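You operate a simulated robot arm through the tools that you are given. There is no shell and no other tool. Be economical: measure what you need, move in short steps, check, and stop when the job is done.

You run a simulated robot arm. Do the job below in one go: nothing can be reset, and whatever is moved stays where it is left.

## Task
Put things in order on the top of the bench. At the end: the clear jar from the top of the bench stands where the gold lidded dish stood; the beige paper sachet (marked "FENNEL") from the top of the bench stands where the clear jar stood; the clear stopper from the top of the bench stands where the beige paper sachet stood; the gold lidded dish from the top of the bench stands on top of the green leaves; the clear flask from the top of the bench is in the black pot; whatever was shut is shut again. Leave all else as you found it, and nothing knocked over.
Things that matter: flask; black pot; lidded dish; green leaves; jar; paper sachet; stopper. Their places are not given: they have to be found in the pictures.

The check looks at the end state, three seconds after you hand in, the way a careful person would. Anything else that was tipped, shoved, dropped, spilled or broken makes it a failure. A push-on lid holds only when it is set on centred and level and pressed home; a screw cap is set on level and turned clockwise until tight.

## Robot
A 7-joint arm with a two-finger parallel gripper, fixed in place. Base frame: the origin is at the foot of the arm, x ahead of it, y to its left, z up; the work surface is at about z = 0. Readings come in cm, degrees, newtons and seconds.
With the tool pointing down near the work surface it reaches from about 24 to 62 cm from the base axis. Its first joint turns from -66.0 to 66.0 degrees. Payload 2.6 kg.
The TCP is the grasp point between the finger pads, 3 cm short of the fingertips. In the tool frame z runs along the fingers and y along their closing line. The gripper opens to 9.4 cm. The fingers are 2.8 cm wide and 1 cm thick; the gripper's body (5 by 9.6 cm) begins 5.5 cm behind the TCP.
Orientation is that of the tool frame in the base frame, as a unit quaternion [x, y, z, w]. With the fingers straight down and closing along the base's y, the tool's x points along the base's -x, its y along +y and its z along -z.

## Interface
- The arm moves only by the tool send_rows. Its argument "increments" is a list of rows, each a list of 7 numbers: the gripper command, from -1 (shut) to 1 (fully open), values between in proportion, then the shift along the base's x, y, z in cm, then the turn, a rotation vector about the base's x, y, z in degrees. In form: [[hand, tx, ty, tz, wx, wy, wz], ...]. A call has 1 to 20 rows; each row shifts and turns the commanded pose from where the row before left it. Each row takes 0.2 s and may step no farther than 5 cm and 8.6 degrees from the row before; otherwise, or with a gripper value out of range, the whole call is refused. Where a pose cannot be reached the arm comes as near as it can. A force on the tool above 40 N (or 10 N above the force at the start of the call, whichever is more), or a blocked arm, ends the call early, and 0.2 s more pass. Each finger travels about 7.2 cm/s and halts on what it meets, pressing with about 43 N; the grip force reading is that of the motor and also rises with nothing between the fingers. The clock runs only during rows and for 0.2 s after the last one: add rows that do not move to give the fingers time. It gives the time, the measured TCP pose, the force on the tool (base axes), the opening and the grip force at its end, in the units of the frame above (readings bear some noise).
- Cameras (640 x 400 px; columns grow to the right, rows downward): "scene" is fixed at [3.05, 42.7, 56.66]; the picture's right is [-0.82, -0.58, 0.00], its down [-0.32, 0.45, -0.83] and it looks along [0.48, -0.68, -0.56] (base axes); focal length 214 px, centre (320, 200). "wrist" rides on the gripper at [7.6, 1.4, -10.2] in the tool frame; the picture's right is [-0.18, 0.98, 0.00], its down [-0.75, -0.14, -0.64] and it looks along [-0.63, -0.12, 0.77] (tool axes); focal length 243 px, centre (320, 200).
- grab_frame(camera): a new picture of that camera. No time passes.
- point_at(camera, pixels): there is no depth. For up to 12 entries [column, row, z] of the newest picture of that camera ("zoom" is the newest enlarged one), the place [x, y] in the base frame at which the ray of that pixel passes the height z, good to about 0.2 cm. No time passes.
- zoom(camera, box): a new picture of the part [left, top, right, bottom] of that camera's present view, enlarged. No time passes.
- sign_off(): hands the job in; it is judged then, once.

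Go step by step. Measure first, check grasps and placings, and put right what went wrong. The budget is 80 turns and 54 pictures, counting those below and the enlarged ones. Unless the task says otherwise, let go and move clear before handing in, and close with one line.

The tools are called as a command line: name --pt "numbers of a row" for each row, then --argument value for the rest, lists and objects as JSON in quotes. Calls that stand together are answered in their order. send_rows: Moves the arm, as the interface text tells. Its arguments: {"type":"object","properties":{"increments":{"type":"array","items":{"type":"array","items":{"type":"number"}}}},"required":["increments"]} The other tools are called the same way: grab_frame (camera) takes a picture; point_at (camera, pixels) gives the place at which the rays of pixels pass given heights; zoom (camera, box) takes an enlarged picture of a part of a camera's view; sign_off () hands the job in.

At the start:

```text
t: 0.0
ee_pos: [35.1, 9.12, 41.9]
tcp_rot: [0.0, 1.0, -0.001, 0.001]
wrist_force: [0.1, 0.4, -0.3]
width: 9.41
grasp_force: 0.1
```

scene: 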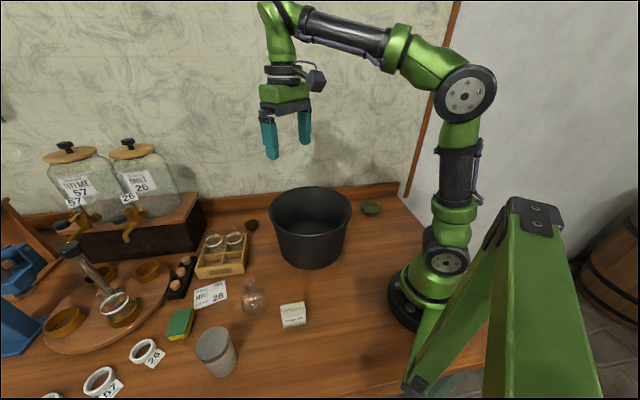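
wrist: 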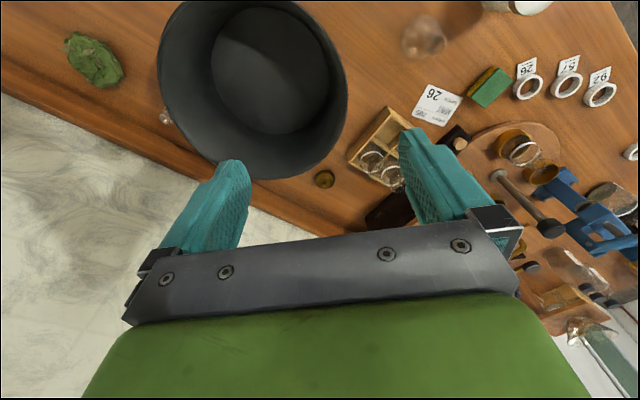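

The scene shows a black pot (310,225), green leaves (370,208), a flask (253,297), a sachet (293,315) and other items to the left. I'll zoom in to identify the dish, the jar and the stopper.

zoom --camera "scene" --box '[160, 180, 400, 330]'

zoom --camera "scene" --box '[0, 220, 240, 400]'

zoom --camera "wrist" --box '[320, 0, 640, 200]'

```text
2.67 times, centred on (280, 255) of scene
```

zoom: 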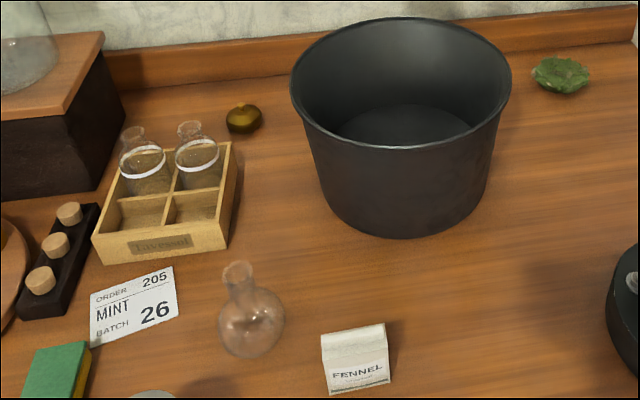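

```text
2.22 times, centred on (120, 310) of scene
```

zoom: 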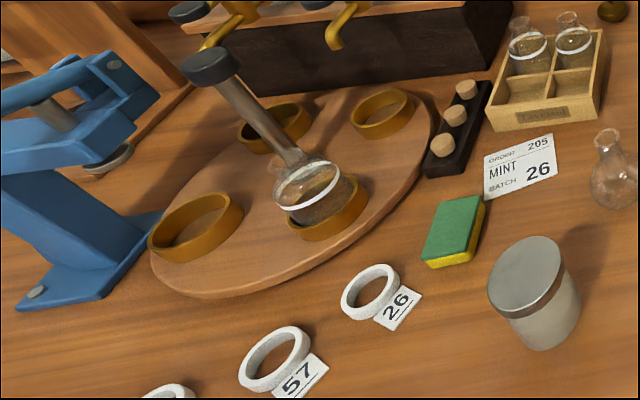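

```text
2.00 times, centred on (480, 100) of wrist
```

zoom: 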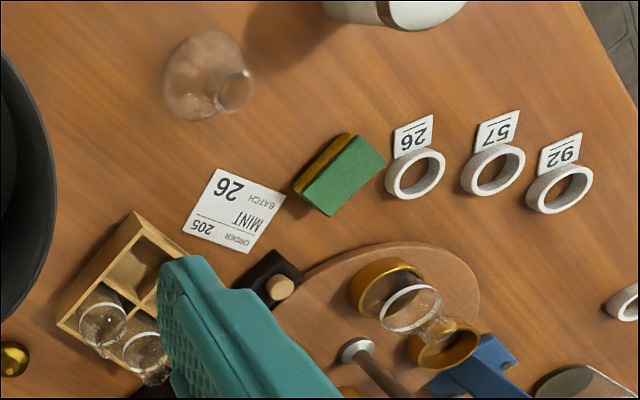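

The gold item at (251,225) looks like the lidded dish, and something clear sits behind the pot at wrist (165,117). The canister at (215,350) may be the jar, so I'll zoom on both.

zoom --camera "wrist" --box '[50, 20, 350, 200]'

zoom --camera "scene" --box '[180, 310, 260, 390]'

send_rows --pt "1 -2 4 0 0 0 0" --pt "1 -2 4 0 0 0 0" --pt "1 -2 4 0 0 0 0" --pt "1 -2 4 0 0 0 0" --pt "1 0 0 0 0 0 0"

grab_frame --camera "wrist"

```text
2.13 times, centred on (200, 110) of wrist
```

zoom: 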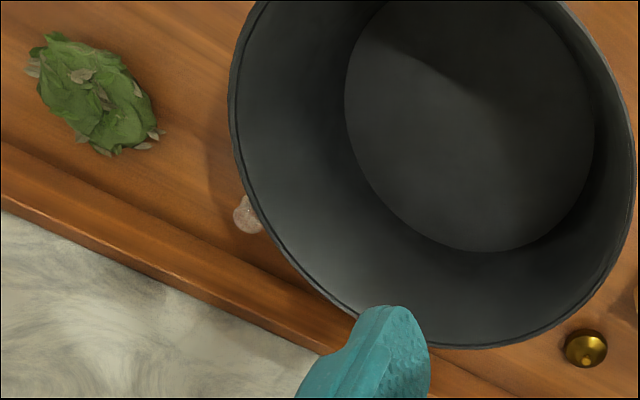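

```text
5.00 times, centred on (220, 350) of scene
```

zoom: 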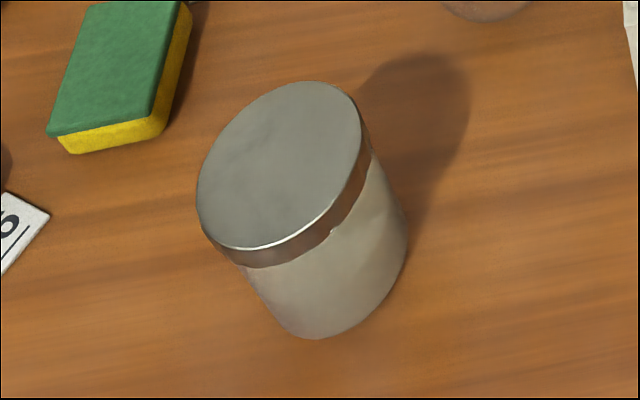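

```text
t: 1.2
ee_pos: [26.89, 25.23, 41.84]
tcp_rot: [0.001, 1.0, -0.001, 0.0]
wrist_force: [0.3, -0.3, 0.6]
width: 9.42
grasp_force: 0.0
```

```text
46 pictures are left
```

wrist: 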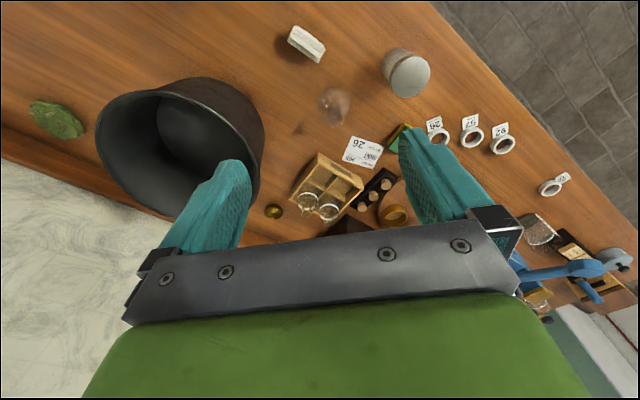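

The canister at (407,72) might be the jar, or another glass item at (537,230) might be. I'll zoom on both.

zoom --camera "wrist" --box '[480, 160, 640, 300]'

zoom --camera "wrist" --box '[250, 10, 450, 150]'

```text
2.86 times, centred on (560, 230) of wrist
```

zoom: 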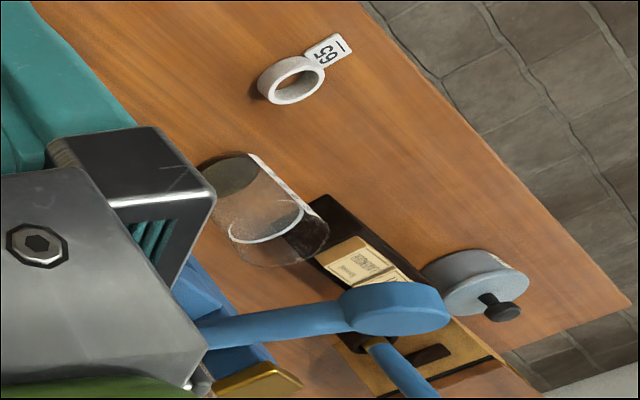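

```text
2.86 times, centred on (350, 80) of wrist
```

zoom: 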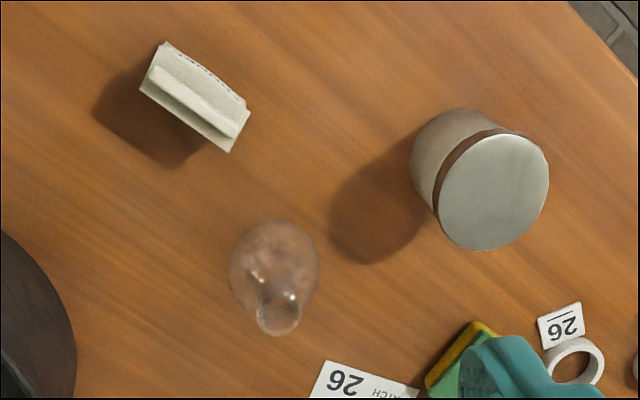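

Now I'll measure positions, using scene-camera pixels for the candidates at table height.

grab_frame --camera "scene"

point_at --camera "scene" --pixels '[[251, 229, 0], [251, 220, 2], [371, 213, 0], [371, 205, 3], [254, 312, 0], [247, 280, 8], [293, 326, 0], [222, 375, 0], [212, 340, 8], [311, 268, 0], [270, 210, 14], [351, 210, 14]]'

point_at --camera "wrist" --pixels '[[273, 211, 1], [56, 120, 1], [335, 105, 3], [335, 105, 0], [307, 45, 2], [400, 75, 0], [411, 75, 8], [537, 225, 5], [550, 187, 0], [180, 147, 13]]'

```text
43 pictures are left
```

scene: 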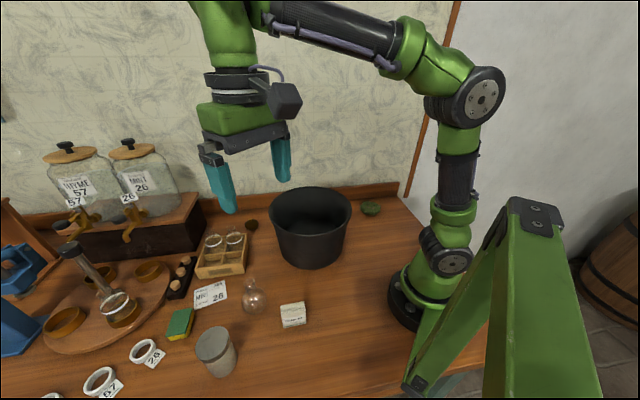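

```text
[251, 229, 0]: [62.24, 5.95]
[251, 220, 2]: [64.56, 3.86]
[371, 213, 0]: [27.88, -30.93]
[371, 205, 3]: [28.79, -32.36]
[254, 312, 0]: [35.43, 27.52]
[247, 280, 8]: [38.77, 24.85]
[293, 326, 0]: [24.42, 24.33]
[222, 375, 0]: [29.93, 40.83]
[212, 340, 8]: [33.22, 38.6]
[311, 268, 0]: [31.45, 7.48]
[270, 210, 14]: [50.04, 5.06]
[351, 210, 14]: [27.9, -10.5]
```

```text
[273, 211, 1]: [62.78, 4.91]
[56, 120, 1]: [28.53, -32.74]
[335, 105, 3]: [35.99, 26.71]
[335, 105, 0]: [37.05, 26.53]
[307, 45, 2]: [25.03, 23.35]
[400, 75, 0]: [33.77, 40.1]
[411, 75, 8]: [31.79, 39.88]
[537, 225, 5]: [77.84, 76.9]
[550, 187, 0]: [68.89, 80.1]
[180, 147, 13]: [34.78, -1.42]
```

Dish is near (63,5), leaves (28.5,-32.5), flask (36,26.5), sachet (24.8,23.8), jar (31.5,40); the beaker at (78,77) is out of reach, so the canister is the jar. I'll move to get a closer view of the dish.

send_rows --pt "1 2.7 -2.4 -2.4 0 0 0" --pt "1 2.7 -2.4 -2.4 0 0 0" --pt "1 2.7 -2.4 -2.4 0 0 0" --pt "1 2.7 -2.4 -2.4 0 0 0" --pt "1 2.7 -2.4 -2.4 0 0 0" --pt "1 2.7 -2.4 -2.4 0 0 0" --pt "1 2.7 -2.4 -2.4 0 0 0" --pt "1 0 0 0 0 0 0"

grab_frame --camera "wrist"

```text
t: 3.0
ee_pos: [45.83, 8.48, 25.0]
tcp_rot: [0.0, 1.0, 0.0, 0.001]
wrist_force: [-0.2, -0.4, -0.1]
width: 9.39
grasp_force: 0.0
```

```text
42 pictures are left
```

wrist: 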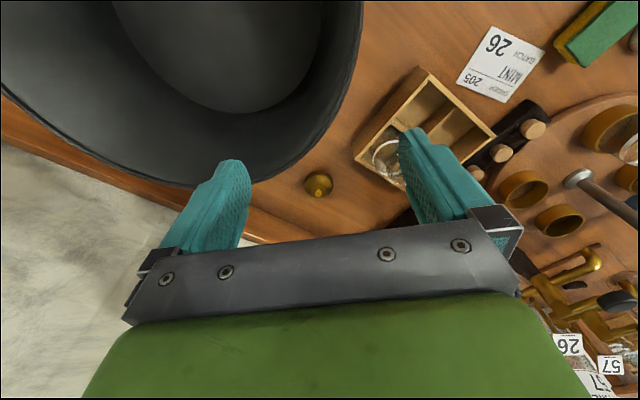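

zoom --camera "wrist" --box '[240, 100, 480, 250]'

point_at --camera "wrist" --pixels '[[318, 183, 1], [318, 183, 3], [303, 184, 1], [333, 184, 1], [318, 170, 1], [257, 236, 0], [355, 160, 5], [425, 68, 5], [270, 180, 13], [362, 30, 13]]'

```text
2.67 times, centred on (360, 175) of wrist
```

zoom: 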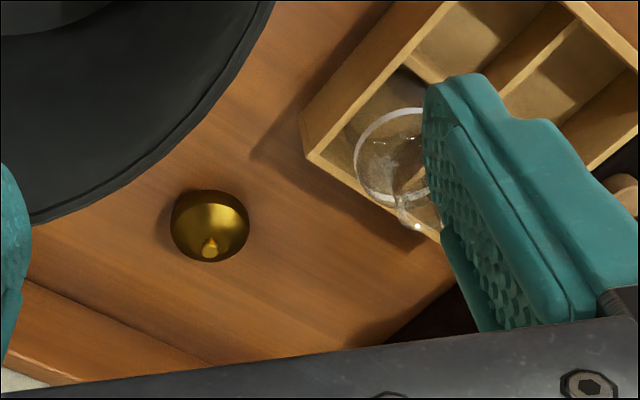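

```text
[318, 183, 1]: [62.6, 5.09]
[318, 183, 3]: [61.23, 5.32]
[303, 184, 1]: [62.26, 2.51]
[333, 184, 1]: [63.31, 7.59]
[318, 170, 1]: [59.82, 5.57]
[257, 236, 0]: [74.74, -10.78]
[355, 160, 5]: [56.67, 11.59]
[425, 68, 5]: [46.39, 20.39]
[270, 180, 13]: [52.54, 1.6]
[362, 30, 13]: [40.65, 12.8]
```

The dish is about 5 cm across, centred near (61.8,5.3). I'll come over it with a 20° yaw to keep the camera off the pot, and check the reach.

send_rows --pt "1 4 -0.8 0 0 0 -7" --pt "1 4 -0.8 0 0 0 -7" --pt "1 4 -0.8 -1 0 0 -6" --pt "1 4 -0.8 -4 0 0 0" --pt "1 0 0 -4 0 0 0" --pt "1 0 0 0 0 0 0"

grab_frame --camera "wrist"

grab_frame --camera "scene"

```text
refused: row 4 steps farther than a row can; nothing moved
```

```text
40 pictures are left
```

wrist: 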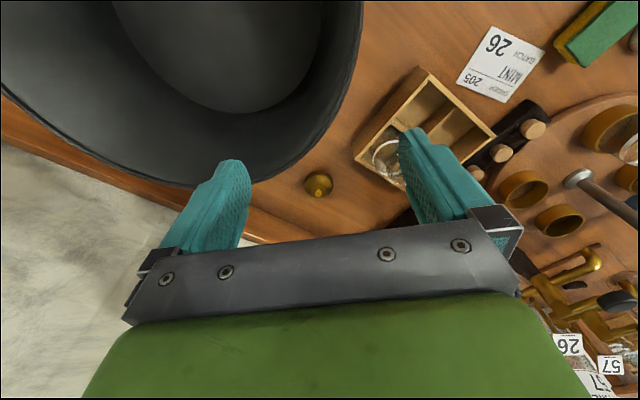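

```text
39 pictures are left
```

scene: 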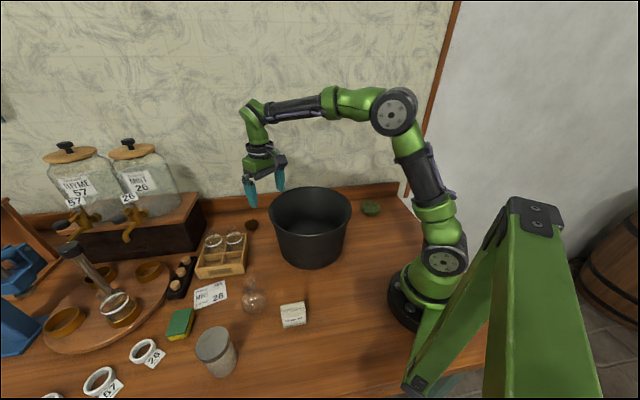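

Row 4 was over 5 cm, so nothing moved. I'll split the step and resend.

send_rows --pt "1 4 -0.8 0 0 0 -7" --pt "1 4 -0.8 0 0 0 -7" --pt "1 4 -0.8 -1 0 0 -6" --pt "1 4 -0.8 -2 0 0 0" --pt "1 0 0 -4 0 0 0" --pt "1 0 0 -3 0 0 0" --pt "1 0 0 0 0 0 0"

grab_frame --camera "wrist"

```text
t: 4.6
ee_pos: [60.26, 7.83, 14.05]
tcp_rot: [0.174, 0.985, -0.001, -0.001]
wrist_force: [0.1, -0.6, -0.2]
width: 9.41
grasp_force: 0.0
out of reach, approached as far as the arm can: row 3, 4, 5, 6
```

```text
38 pictures are left
```

wrist: 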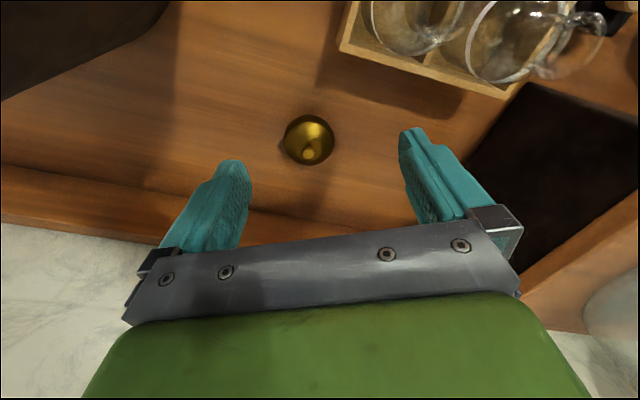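

The arm stopped at reach 60.8 at this height. I'll measure the dish here and descend further to see whether the reach grows.

point_at --camera "wrist" --pixels '[[309, 138, 2.5], [284, 138, 2.5], [335, 138, 2.5], [309, 115, 2.5], [308, 165, 0], [308, 153, 4], [342, 45, 5], [168, 3, 12], [519, 95, 5], [465, 155, 8]]'

zoom --camera "wrist" --box '[250, 90, 370, 190]'

```text
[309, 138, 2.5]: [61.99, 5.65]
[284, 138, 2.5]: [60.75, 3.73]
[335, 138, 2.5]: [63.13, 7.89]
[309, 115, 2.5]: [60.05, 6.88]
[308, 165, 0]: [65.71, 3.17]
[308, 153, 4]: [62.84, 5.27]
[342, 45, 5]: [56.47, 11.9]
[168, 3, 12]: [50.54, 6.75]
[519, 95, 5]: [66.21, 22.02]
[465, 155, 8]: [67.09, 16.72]
```

```text
4.00 times, centred on (310, 140) of wrist
```

zoom: 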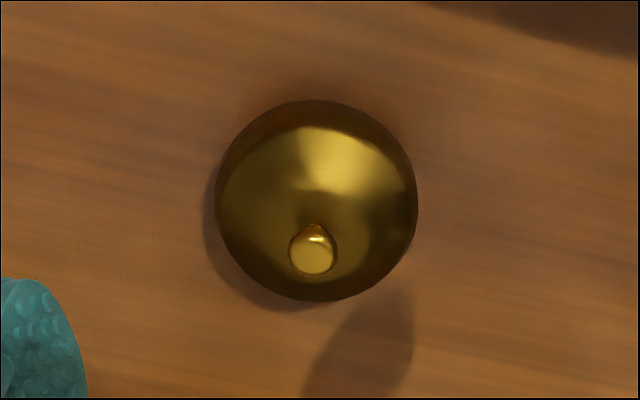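

Combining views puts the dish centre near (62.9,5.0), about 5 cm across, just past vertical reach. I'll tilt the fingertips outward about 8.5° to gain reach and see where the tool ends up.

send_rows --pt "1 0 0 0 -2.9 -8.0 0" --pt "1 0 0 -2 0 0 0" --pt "1 0 0 0 0 0 0"

```text
t: 5.4
ee_pos: [63.22, 8.32, 12.54]
tcp_rot: [0.173, 0.982, -0.013, 0.072]
wrist_force: [1.2, 0.0, 0.3]
width: 9.39
grasp_force: 0.0
out of reach, approached as far as the arm can: row 1, 2
```

Now at (63.2,8.3,12.5) with the tilt kept. I'll shift toward y=5 and step down in small moves to see how the command tracks.

send_rows --pt "1 -0.5 -1.5 0 0 0 0" --pt "1 0 -1.5 0 0 0 0" --pt "1 0 0 0 0 0 0"

```text
t: 6.2
ee_pos: [63.59, 5.3, 12.78]
tcp_rot: [0.173, 0.982, -0.014, 0.072]
wrist_force: [-0.3, -0.7, 0.0]
width: 9.4
grasp_force: 0.1
out of reach, approached as far as the arm can: row 1
```

The tool sits at (63.6,5.3), with enough reach. I'll descend in steps and take a look before the final approach.

send_rows --pt "1 -0.5 -0.2 -2 0 0 0" --pt "1 0 0 -2 0 0 0" --pt "1 0 0 -1.5 0 0 0" --pt "1 0 0 0 0 0 0"

grab_frame --camera "wrist"

```text
t: 7.2
ee_pos: [64.33, 5.21, 7.42]
tcp_rot: [0.173, 0.982, -0.013, 0.072]
wrist_force: [-0.7, 0.8, 0.4]
width: 9.39
grasp_force: 0.1
out of reach, approached as far as the arm can: row 1, 3
```

```text
36 pictures are left
```

wrist: 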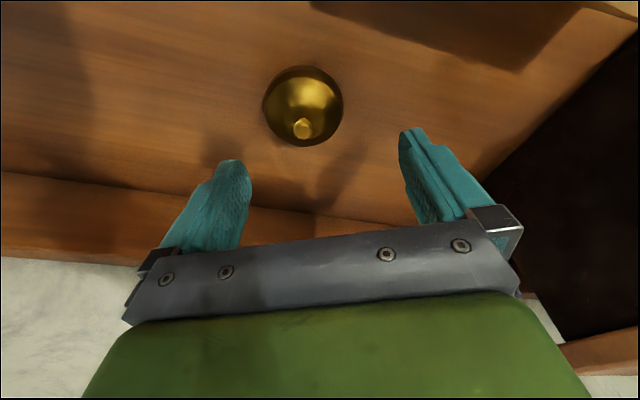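

point_at --camera "wrist" --pixels '[[303, 105, 2], [263, 105, 2], [343, 105, 2], [302, 128, 3], [302, 128, 4], [303, 70, 2], [303, 147, 0]]'

```text
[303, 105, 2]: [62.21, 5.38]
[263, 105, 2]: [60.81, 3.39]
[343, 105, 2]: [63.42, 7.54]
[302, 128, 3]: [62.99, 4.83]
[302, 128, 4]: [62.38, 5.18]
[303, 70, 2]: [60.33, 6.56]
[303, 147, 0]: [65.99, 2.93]
```

Dish centre is about (62.5,5.2), so the TCP goes to about (62.2,5.3,3.5). I'll back in by 2.1 cm, then descend.

send_rows --pt "1 -1.0 0 0 0 0 0" --pt "1 -1.1 0.1 0 0 0 0" --pt "1 0 0 -1.3 0 0 0" --pt "1 0 0 0 0 0 0"

```text
t: 8.2
ee_pos: [64.27, 5.67, 6.3]
tcp_rot: [0.173, 0.982, -0.014, 0.072]
wrist_force: [-0.2, 0.6, 0.4]
width: 9.41
grasp_force: 0.2
out of reach, approached as far as the arm can: row 1, 2
```

Moving inward is being refused and x sticks at 64.3, so the tilt is probably fighting a joint limit. I'll take half the tilt back and see.

send_rows --pt "1 0 0 0 1.4 4.0 0" --pt "1 0 0 0 0 0 0"

grab_frame --camera "scene"

```text
t: 8.8
ee_pos: [63.14, 5.78, 6.22]
tcp_rot: [0.173, 0.984, -0.007, 0.036]
wrist_force: [0.0, 0.8, -0.7]
width: 9.39
grasp_force: 0.0
out of reach, approached as far as the arm can: row 1
```

```text
35 pictures are left
```

scene: 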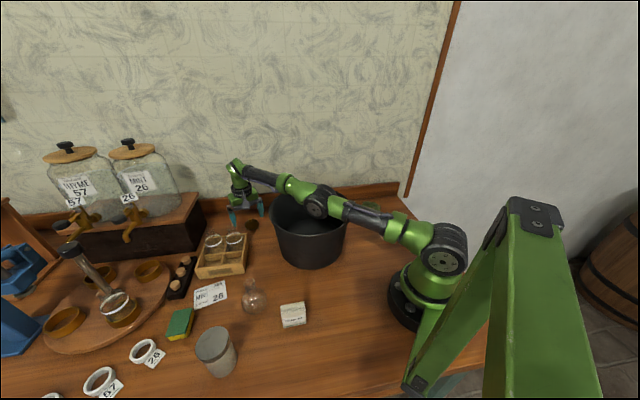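

The arm is fully stretched, which is singular and explains why inward moves do nothing. I'll lift and pull back a few cm to bend the elbow again.

send_rows --pt "1 0 0 4 0 0 0" --pt "1 -4 0 2 0 0 0" --pt "1 -2 0 0 0 0 0" --pt "1 0 0 0 0 0 0"

```text
t: 9.8
ee_pos: [62.06, 6.39, 12.92]
tcp_rot: [0.174, 0.984, -0.007, 0.036]
wrist_force: [0.0, -0.5, 0.4]
width: 9.43
grasp_force: 0.0
out of reach, approached as far as the arm can: row 1, 2, 3
```

send_rows --pt "1 -3 0 4 0 0 0" --pt "1 -3 0 4 0 0 0" --pt "1 -4 0 2 0 0 0" --pt "1 -4 0 0 0 0 0" --pt "1 0 0 0 0 0 0"

```text
t: 11.0
ee_pos: [57.77, 7.55, 26.32]
tcp_rot: [0.174, 0.984, -0.008, 0.036]
wrist_force: [1.3, 0.2, -0.4]
width: 9.4
grasp_force: 0.0
out of reach, approached as far as the arm can: row 1, 2, 3, 4
```

Upward moves keep the elbow straight, while a downward move should let it bend. I'll step down, then inward.

send_rows --pt "1 0 0 -4 0 0 0" --pt "1 -2 0 -3 0 0 0" --pt "1 -3 0 -1 0 0 0" --pt "1 -3 0 0 0 0 0" --pt "1 0 0 0 0 0 0"

```text
t: 12.2
ee_pos: [59.59, 8.6, 21.48]
tcp_rot: [0.173, 0.984, -0.007, 0.036]
wrist_force: [-0.1, 0.6, -0.4]
width: 9.4
grasp_force: 0.1
out of reach, approached as far as the arm can: row 1, 2, 3, 4
```

Still stuck against the reach limit. Earlier, small purely downward steps succeeded, so I'll try those, with a tiny inward one after.

send_rows --pt "1 0 0 -1 0 0 0" --pt "1 0 0 -1 0 0 0" --pt "1 0 0 -1 0 0 0" --pt "1 0 0 -1 0 0 0" --pt "1 -0.3 0 -1 0 0 0" --pt "1 -0.5 0 -0.5 0 0 0" --pt "1 -0.7 0 0 0 0 0" --pt "1 0 0 0 0 0 0"

```text
t: 14.0
ee_pos: [60.73, 8.95, 16.74]
tcp_rot: [0.174, 0.984, -0.007, 0.035]
wrist_force: [0.5, 0.0, -0.7]
width: 9.4
grasp_force: 0.0
out of reach, approached as far as the arm can: row 1, 2, 4, 5, 6, 7
```

I'll undo the remaining tilt and the yaw, restoring the known-good orientation, while rising and retreating.

send_rows --pt "1 0 0 0 1.4 4.0 0" --pt "1 -1 0 1 0 0 7" --pt "1 -2 0 2 0 0 7" --pt "1 -3 0 2 0 0 6" --pt "1 -4 0 2 0 0 0" --pt "1 -4 0 0 0 0 0" --pt "1 0 0 0 0 0 0"

grab_frame --camera "scene"

```text
t: 15.6
ee_pos: [55.19, 11.2, 27.62]
tcp_rot: [-0.001, 1.0, -0.001, 0.0]
wrist_force: [-0.1, -0.2, -0.7]
width: 9.38
grasp_force: 0.1
out of reach, approached as far as the arm can: row 1, 2, 3, 4, 5, 6
```

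```text
34 pictures are left
```

scene: 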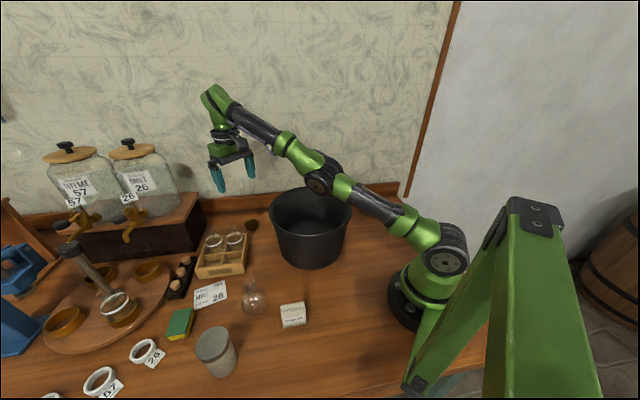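

All these positions fit a sphere of radius 62 about (0,0,1.5), so the elbow is locked straight. I'll rise steeply so the wrist pitch forces the elbow to bend, then come inward.

send_rows --pt "1 -2 0 4.5 0 0 0" --pt "1 -2 0 4.5 0 0 0" --pt "1 -3 0 4 0 0 0" --pt "1 -4 0 3 0 0 0" --pt "1 -4 0 3 0 0 0" --pt "1 -5 0 0 0 0 0" --pt "1 -5 0 0 0 0 0" --pt "1 0 0 0 0 0 0"

```text
t: 17.4
ee_pos: [30.25, 10.85, 45.17]
tcp_rot: [0.0, 1.0, -0.001, 0.001]
wrist_force: [-0.6, -0.5, 0.1]
width: 9.41
grasp_force: 0.0
out of reach, approached as far as the arm can: row 2
```

It's free at (30.3,10.9,45.2). Now I'll re-approach inside the sphere with yaw −20° and tilt −8.5° set first, whose reach is about 64.5.

send_rows --pt "1 3.1 -0.48 -3.15 0 0 -7" --pt "1 3.1 -0.48 -3.15 0 0 -7" --pt "1 3.1 -0.48 -3.15 0 0 -6" --pt "1 3.1 -0.48 -3.15 -1.45 -4.0 0" --pt "1 3.1 -0.48 -3.15 -1.45 -4.0 0" --pt "1 3.1 -0.48 -3.15 0 0 0" --pt "1 3.1 -0.48 -3.15 0 0 0" --pt "1 3.05 -0.49 -3.15 0 0 0" --pt "1 2.5 -0.8 -3 0 0 0" --pt "1 2.5 -0.7 -3 0 0 0" --pt "1 0 0 0 0 0 0"

```text
t: 19.8
ee_pos: [59.73, 5.71, 13.86]
tcp_rot: [0.173, 0.982, -0.014, 0.073]
wrist_force: [-0.7, -0.6, 0.2]
width: 9.4
grasp_force: 0.1
```

Tracking is clean at (59.7,5.7,13.9). I'll continue to (62.2,5.3,6).

send_rows --pt "1 1.2 -0.2 -2 0 0 0" --pt "1 1.2 -0.2 -2 0 0 0" --pt "1 0 0 -2 0 0 0" --pt "1 0 0 -1 0 0 0" --pt "1 0 0 0 0 0 0"

grab_frame --camera "wrist"

```text
t: 21.0
ee_pos: [62.21, 5.12, 6.76]
tcp_rot: [0.174, 0.982, -0.013, 0.073]
wrist_force: [0.7, -0.2, -1.0]
width: 9.4
grasp_force: 0.1
```

```text
33 pictures are left
```

wrist: 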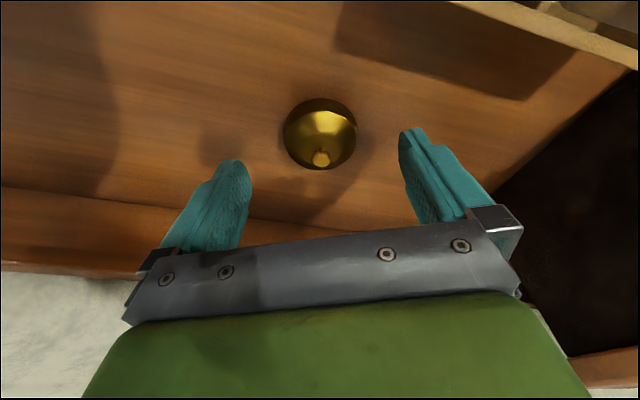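

The dish is centred between the fingers at column 320. I'll descend to z≈3.4 and check before closing.

send_rows --pt "1 0 0 -1.3 0 0 0" --pt "1 0 0 -1.2 0 0 0" --pt "1 0 0 -0.8 0 0 0" --pt "1 0 0 0 0 0 0"

grab_frame --camera "wrist"

```text
t: 22.0
ee_pos: [62.28, 5.12, 3.68]
tcp_rot: [0.173, 0.982, -0.014, 0.072]
wrist_force: [0.1, -0.1, 0.0]
width: 9.4
grasp_force: 0.0
```

```text
32 pictures are left
```

wrist: 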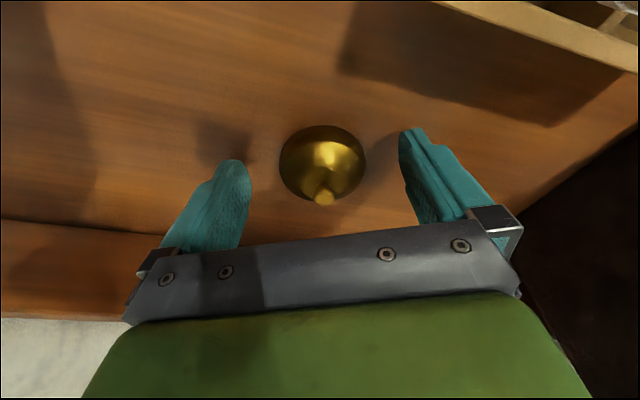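

Dish is well centred between the pads (row 163). Closing.

send_rows --pt "0.2 0 0 0 0 0 0" --pt "-0.3 0 0 0 0 0 0" --pt "-0.3 0 0 0 0 0 0" --pt "-0.3 0 0 0 0 0 0"

grab_frame --camera "wrist"

```text
t: 23.0
ee_pos: [62.22, 5.12, 3.58]
tcp_rot: [0.173, 0.982, -0.013, 0.072]
wrist_force: [-0.3, 1.2, 0.3]
width: 4.99
grasp_force: 43.0
```

```text
31 pictures are left
```

wrist: 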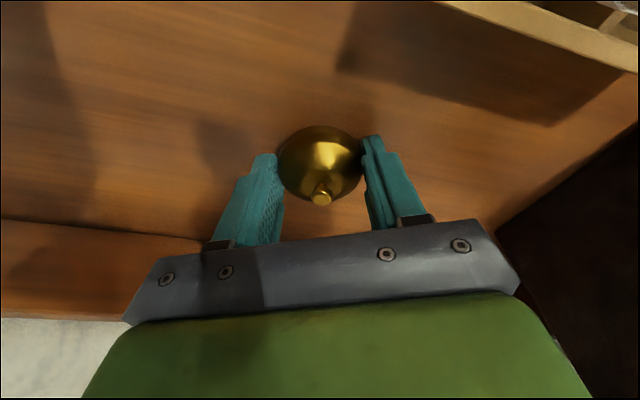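

Grip is solid: 4.99 cm, 43 N. I'll lift, retreat inside the reach sphere, and carry over the pot at z≈28 to a viewing point short of the leaves, yawing outward.

send_rows --pt "-0.3 0 0 3 0 0 0" --pt "-0.3 -0.3 0.1 3.5 0 0 0" --pt "-0.3 -1.2 0.2 4 0 0 0" --pt "-0.3 -3 0.3 3.9 0 0 0" --pt "-0.3 -3 0.3 3.9 0 0 0" --pt "-0.3 -3.2 -2 2.5 0 0 -5" --pt "-0.3 -3 -3.3 1.5 0 0 -6" --pt "-0.3 -3 -3.3 1.5 0 0 -6" --pt "-0.3 -3.8 -3 0 0 0 -6" --pt "-0.3 -3.8 -3 0 0 0 -6" --pt "-0.3 -3.8 -3 0 0 0 0" --pt "-0.3 -3.8 -3 0 0 0 0" --pt "-0.3 -3.6 -2.2 -1 0 0 0" --pt "-0.3 -3.6 -2.2 -1 0 0 0" --pt "-0.3 -3.6 -2.2 -1 0 0 0" --pt "-0.3 0 0 0 0 0 0"

grab_frame --camera "wrist"

```text
t: 26.4
ee_pos: [19.47, -20.95, 24.23]
tcp_rot: [0.413, 0.908, -0.031, 0.067]
wrist_force: [0.4, 0.4, -0.1]
width: 3.27
grasp_force: 0.0
```

```text
30 pictures are left
```

wrist: 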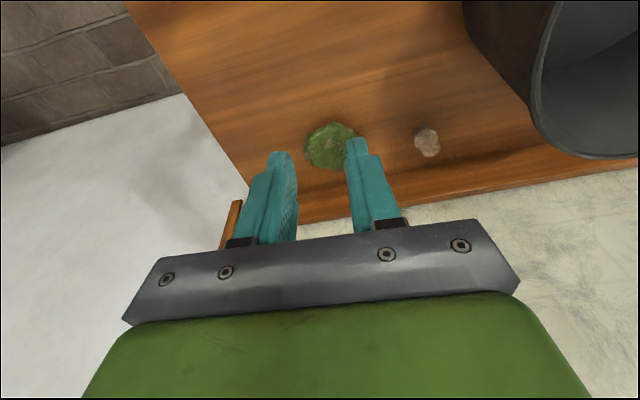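

The gripper reads 3.27 cm with zero force, so the dish has slipped out. I need to find it.

grab_frame --camera "scene"

zoom --camera "scene" --box '[160, 180, 400, 330]'

```text
29 pictures are left
```

scene: 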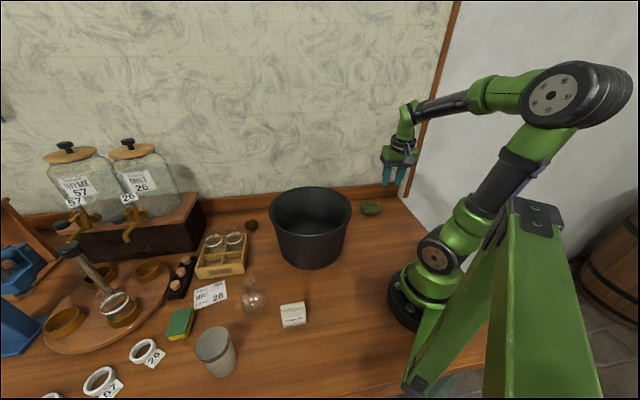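

```text
2.67 times, centred on (280, 255) of scene
```

zoom: 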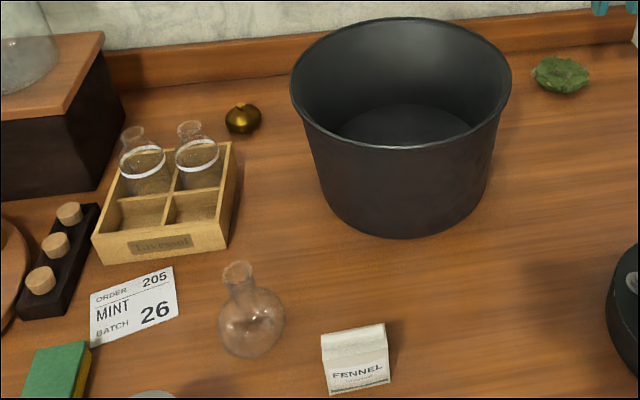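

Lucky: the dish is still at its place at (251,225) with the lid on, so the pads slipped off at the start of the lift. A close look at its shape should tell me how to grip it.

zoom --camera "scene" --box '[231, 212, 271, 237]'

point_at --camera "wrist" --pixels '[[330, 146, 0], [330, 146, 2], [305, 150, 1], [335, 122, 1], [335, 168, 1], [427, 142, 0], [427, 135, 2], [427, 155, 0], [416, 135, 1], [440, 135, 1]]'

zoom --camera "wrist" --box '[280, 100, 460, 210]'

```text
16.00 times, centred on (251, 224) of scene
```

zoom: 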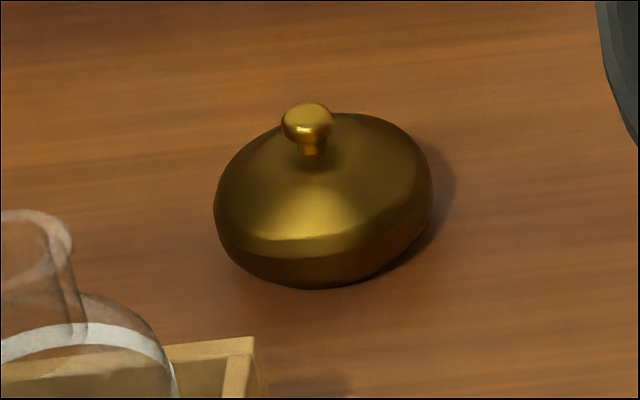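

```text
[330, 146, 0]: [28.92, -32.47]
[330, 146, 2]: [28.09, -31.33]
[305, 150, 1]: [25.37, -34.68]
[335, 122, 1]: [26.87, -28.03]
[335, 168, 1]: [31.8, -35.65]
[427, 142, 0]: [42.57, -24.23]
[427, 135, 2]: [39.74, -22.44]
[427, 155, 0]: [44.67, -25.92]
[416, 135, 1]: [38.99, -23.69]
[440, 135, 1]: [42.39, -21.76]
```

```text
3.56 times, centred on (370, 155) of wrist
```

zoom: 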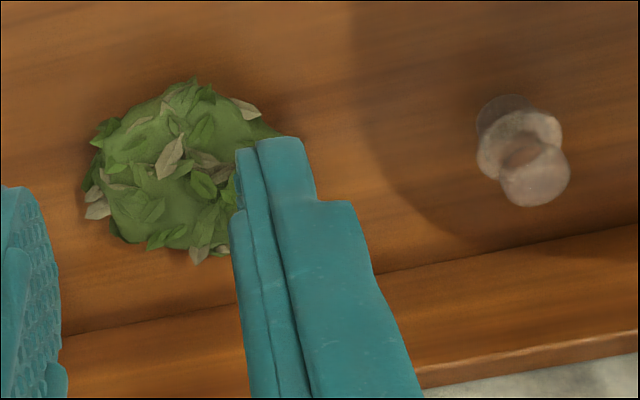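

The dish is very squat with its widest ring low (about z 0.8), so my fingertips at 0.5 cm caught only the sloped lid. I'll return with less tilt (4°) and the fingertips almost on the bench.

send_rows --pt "1 3.6 2.2 2 0 0 6" --pt "1 3.6 2.2 2 0 0 6" --pt "1 3.6 2.2 2 0 0 6" --pt "1 3.7 3 -0.5 0 0 6" --pt "1 3.7 3 -0.5 0 0 5" --pt "1 3.7 2.7 -0.5 0 0 0" --pt "1 3.7 2.4 -0.5 1.5 4.2 0" --pt "1 3 2.2 -2 0 0 0" --pt "1 3 2.2 -2 0 0 0" --pt "1 3 2.2 -2 0 0 0" --pt "1 2.6 -0.2 -4 0 0 0" --pt "1 2.6 -0.2 -4 0 0 0" --pt "1 0 0 0 0 0 0"

```text
t: 29.2
ee_pos: [59.37, 2.63, 14.38]
tcp_rot: [0.174, 0.984, -0.007, 0.035]
wrist_force: [-0.3, -0.5, -0.1]
width: 9.39
grasp_force: 0.1
```

send_rows --pt "1 0.7 1.5 -3 0 0 0" --pt "1 0.8 1.05 -3 0 0 0" --pt "1 0.6 0 -2 0 0 0" --pt "1 0.65 0 -1.5 0 0 0" --pt "1 0 0 -1 0 0 0" --pt "1 0 0 0 0 0 0"

grab_frame --camera "wrist"

```text
t: 30.6
ee_pos: [62.0, 5.34, 3.83]
tcp_rot: [0.173, 0.984, -0.007, 0.035]
wrist_force: [0.6, 0.3, 0.5]
width: 9.4
grasp_force: 0.1
```

```text
25 pictures are left
```

wrist: 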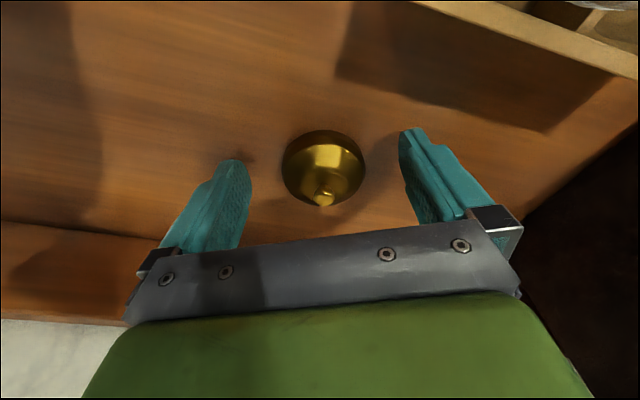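

The dish sits about 0.4 cm outward of the pads' middle. I'll shift out and lower until the tips nearly touch.

send_rows --pt "1 0.38 -0.13 -0.3 0 0 0" --pt "1 0 0 -0.35 0 0 0" --pt "1 0 0 0 0 0 0"

```text
t: 31.4
ee_pos: [62.47, 5.16, 3.18]
tcp_rot: [0.174, 0.984, -0.007, 0.035]
wrist_force: [0.5, -1.1, 0.5]
width: 9.41
grasp_force: 0.1
```

send_rows --pt "0.2 0 0 0 0 0 0" --pt "-1 0 0 0 0 0 0" --pt "-1 0 0 0 0 0 0" --pt "-1 0 0 0 0 0 0" --pt "-1 0 0 0.3 0 0 0" --pt "-1 0 0 0.4 0 0 0" --pt "-1 0 0 0.5 0 0 0" --pt "-1 0 0 0.5 0 0 0" --pt "-1 0 0 0 0 0 0"

grab_frame --camera "wrist"

```text
t: 33.4
ee_pos: [62.49, 5.18, 4.85]
tcp_rot: [0.173, 0.984, -0.007, 0.035]
wrist_force: [0.0, 0.2, -0.2]
width: 4.98
grasp_force: 42.9
```

```text
24 pictures are left
```

wrist: 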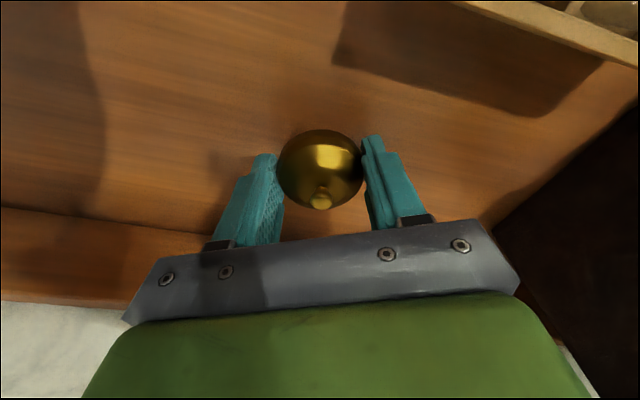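

The dish is now held and lifted (4.98 cm, 43 N). I'll carry it gently inside the reach sphere, over the pot.

send_rows --pt "-1 -0.3 0.1 1.5 0 0 0" --pt "-1 -0.3 0.1 2.5 0 0 0" --pt "-1 -0.8 0.1 2.5 0 0 0" --pt "-1 -1.2 0.1 2.5 0 0 0" --pt "-1 -2 0.1 2.5 0 0 0" --pt "-1 -2.5 0 2.5 0 0 0" --pt "-1 -2.5 0 2.5 0 0 0" --pt "-1 -2.5 -1.5 2.0 0 0 0" --pt "-1 -2.5 -2.5 1.5 0 0 0" --pt "-1 -2.5 -2.5 0.5 0 0 0" --pt "-1 0 0 0 0 0 0"

```text
t: 35.8
ee_pos: [45.34, -0.72, 25.52]
tcp_rot: [0.173, 0.984, -0.007, 0.035]
wrist_force: [0.9, -0.4, -1.3]
width: 4.96
grasp_force: 43.3
```

send_rows --pt "-1 -1.66 -2.66 0 0 0 0" --pt "-1 -1.66 -2.66 0 0 0 0" --pt "-1 -1.66 -2.66 0 0 0 0" --pt "-1 -1.66 -2.66 0 0 0 0" --pt "-1 -1.66 -2.66 0 0 0 0" --pt "-1 -1.66 -2.66 0 0 0 0" --pt "-1 -1.66 -2.66 -2 0 0 0" --pt "-1 -1.66 -2.66 -2.5 0 0 0" --pt "-1 -1.66 -2.66 -2.5 0 0 0" --pt "-1 -1.66 -2.66 -2.5 0 0 0" --pt "-1 -1.66 -2.66 -2 0 0 0" --pt "-1 0 0 0 0 0 0"

grab_frame --camera "wrist"

```text
t: 38.4
ee_pos: [26.98, -30.07, 13.91]
tcp_rot: [0.174, 0.984, -0.007, 0.035]
wrist_force: [-0.1, -0.6, -1.5]
width: 4.98
grasp_force: 42.9
```

```text
23 pictures are left
```

wrist: 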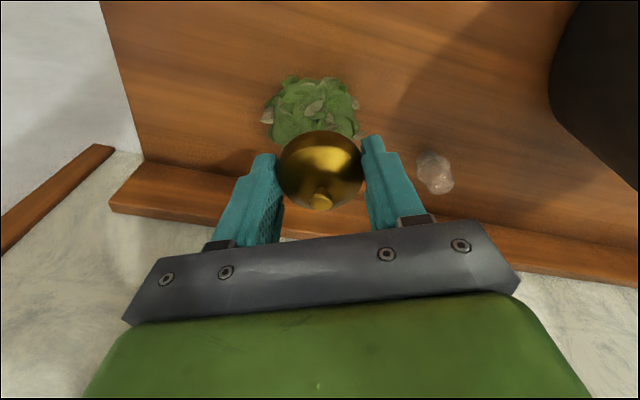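

point_at --camera "wrist" --pixels '[[313, 112, 1], [313, 112, 2.5], [262, 112, 1], [360, 105, 1], [310, 76, 1], [313, 145, 1], [427, 160, 0], [443, 186, 3], [443, 186, 0], [437, 172, 2]]'

zoom --camera "wrist" --box '[240, 60, 480, 210]'

```text
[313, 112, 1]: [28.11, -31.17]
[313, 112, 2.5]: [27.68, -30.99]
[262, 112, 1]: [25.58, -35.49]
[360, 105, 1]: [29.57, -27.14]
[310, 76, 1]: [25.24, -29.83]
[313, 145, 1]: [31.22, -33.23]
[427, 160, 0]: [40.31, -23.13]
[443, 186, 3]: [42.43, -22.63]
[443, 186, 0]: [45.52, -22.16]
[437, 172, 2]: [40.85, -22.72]
```

```text
2.67 times, centred on (360, 135) of wrist
```

zoom: 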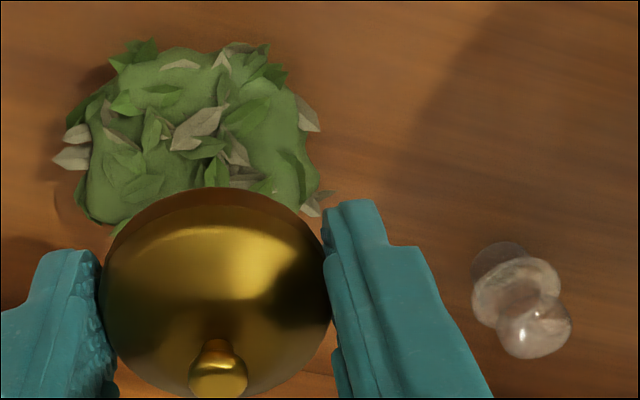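

Leaves are centred about (28.3,-31.7). I'll move over them and lower to z≈7 (dish bottom ~3.9).

send_rows --pt "-1 0.6 -0.8 -1 0 0 0" --pt "-1 0.5 -0.7 -2 0 0 0" --pt "-1 0 0 -2 0 0 0" --pt "-1 0 0 -2 0 0 0" --pt "-1 0 0 0 0 0 0"

zoom --camera "scene" --box '[340, 180, 404, 220]'

grab_frame --camera "wrist"

```text
t: 39.6
ee_pos: [28.13, -31.48, 7.11]
tcp_rot: [0.173, 0.984, -0.007, 0.036]
wrist_force: [0.0, -0.2, -0.6]
width: 4.97
grasp_force: 43.1
```

```text
10.00 times, centred on (372, 200) of scene
```

zoom: 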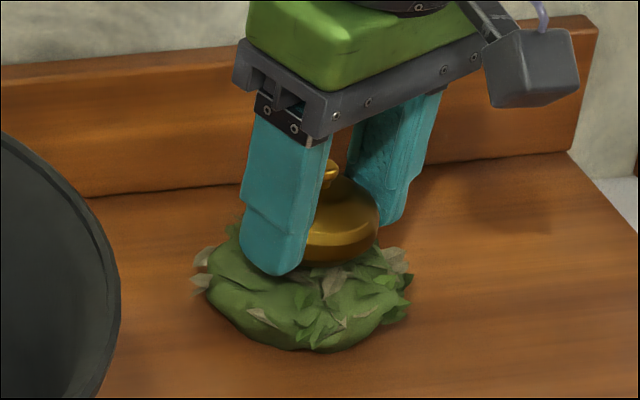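

```text
20 pictures are left
```

wrist: 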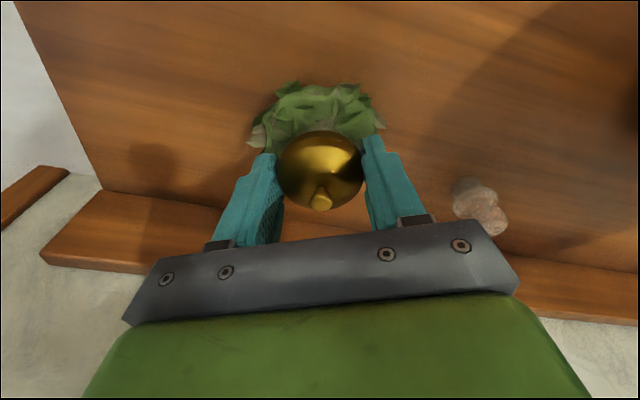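

The dish is centred over the leaves in both views. I'll lower in small steps until contact shows.

send_rows --pt "-1 0 0 -0.5 0 0 0" --pt "-1 0 0 -0.5 0 0 0" --pt "-1 0 0 -0.4 0 0 0" --pt "-1 0 0 0 0 0 0"

```text
t: 40.6
ee_pos: [28.12, -31.57, 5.86]
tcp_rot: [0.175, 0.984, -0.008, 0.037]
wrist_force: [-4.9, 7.7, 31.2]
width: 5.01
grasp_force: 43.1
```

Contact at z≈5.9 with 31 N. I'll ease up slightly, then open and rise.

send_rows --pt "-1 0 0 0.15 0 0 0" --pt "-1 0 0 0 0 0 0"

```text
t: 41.2
ee_pos: [28.31, -31.58, 5.82]
tcp_rot: [0.173, 0.984, -0.008, 0.037]
wrist_force: [-0.1, -0.5, 23.0]
width: 5.0
grasp_force: 43.4
```

send_rows --pt "-1 0 0 0.12 0 0 0" --pt "0.2 0 0 0.1 0 0 0" --pt "0.5 0 0 0 0 0 0" --pt "0.5 0 0 0 0 0 0" --pt "0.5 0 0 1 0 0 0" --pt "0.5 0 0 2 0 0 0" --pt "0.5 0 0 3 0 0 0" --pt "1 0 0 4 0 0 0" --pt "1 0 0 4 0 0 0"

zoom --camera "scene" --box '[340, 180, 404, 220]'

zoom --camera "wrist" --box '[240, 60, 560, 260]'

```text
t: 43.2
ee_pos: [28.09, -31.73, 19.92]
tcp_rot: [0.172, 0.984, -0.007, 0.034]
wrist_force: [-0.1, 0.8, 0.2]
width: 9.4
grasp_force: 0.0
```

```text
10.00 times, centred on (372, 200) of scene
```

zoom: 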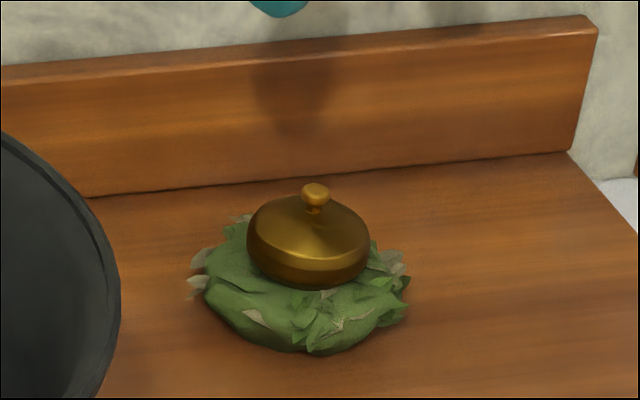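

```text
2.00 times, centred on (400, 160) of wrist
```

zoom: 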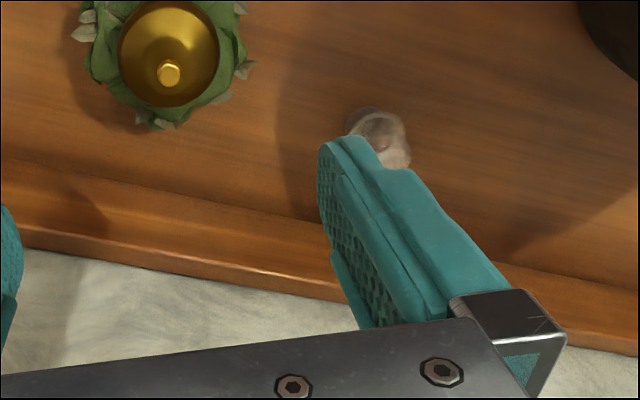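

The dish sits level on the leaves. Next is the jar, so I'll swing high over the pot to a viewing pose near it with yaw 0 and 8.5° tilt.

send_rows --pt "1 0 4.3 2 0 0 7" --pt "1 0 4.3 2 0 0 7" --pt "1 0 4.3 2 0 0 6" --pt "1 0 4.3 2 0 -4.5 0" --pt "1 0 4.3 2 0 0 0" --pt "1 0 4.8 0 0 0 0" --pt "1 0 4.8 0 0 0 0" --pt "1 0 4.8 0 0 0 0" --pt "1 0 4.8 0 0 0 0" --pt "1 0 4.8 0 0 0 0" --pt "1 -1 4.5 0 0 0 0" --pt "1 -1 4.5 0 0 0 0" --pt "1 -1 4.3 -1 0 0 0" --pt "1 -1.5 4 -2 0 0 0" --pt "1 -1.5 4 -2 0 0 0" --pt "1 0 1 -3 0 0 0" --pt "1 0 0 0 0 0 0"

grab_frame --camera "wrist"

```text
t: 46.8
ee_pos: [22.14, 36.37, 21.77]
tcp_rot: [0.0, 0.997, -0.001, 0.075]
wrist_force: [0.5, -0.5, -0.1]
width: 9.39
grasp_force: 0.0
```

```text
17 pictures are left
```

wrist: 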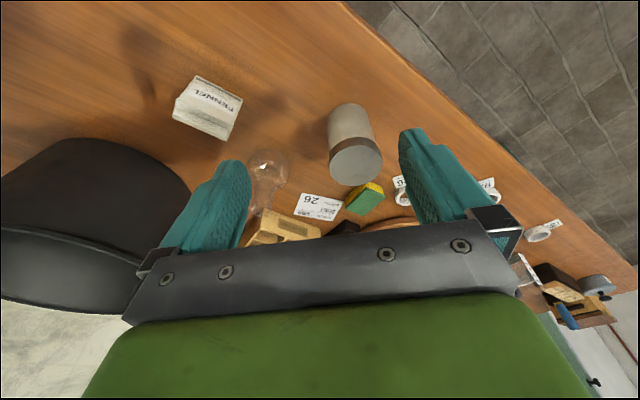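

zoom --camera "wrist" --box '[160, 60, 400, 210]'

point_at --camera "wrist" --pixels '[[346, 103, 0], [325, 118, 0], [369, 113, 0], [357, 160, 10], [357, 160, 9], [330, 155, 9], [384, 165, 9], [364, 197, 3], [172, 112, 0], [228, 141, 0], [193, 76, 5], [243, 98, 5]]'

```text
2.67 times, centred on (280, 135) of wrist
```

zoom: 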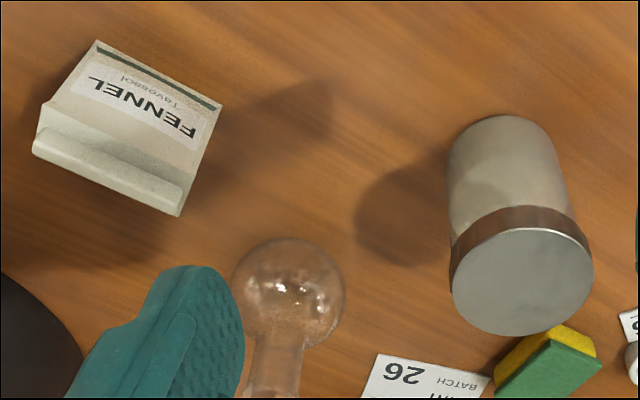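

```text
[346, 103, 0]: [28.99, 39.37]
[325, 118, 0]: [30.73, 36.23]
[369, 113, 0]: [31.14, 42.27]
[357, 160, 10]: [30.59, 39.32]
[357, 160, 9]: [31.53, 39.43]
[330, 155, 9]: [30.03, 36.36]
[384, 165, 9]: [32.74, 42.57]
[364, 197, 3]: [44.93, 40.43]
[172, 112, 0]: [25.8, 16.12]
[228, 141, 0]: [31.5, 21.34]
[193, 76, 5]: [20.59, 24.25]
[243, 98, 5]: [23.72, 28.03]
```

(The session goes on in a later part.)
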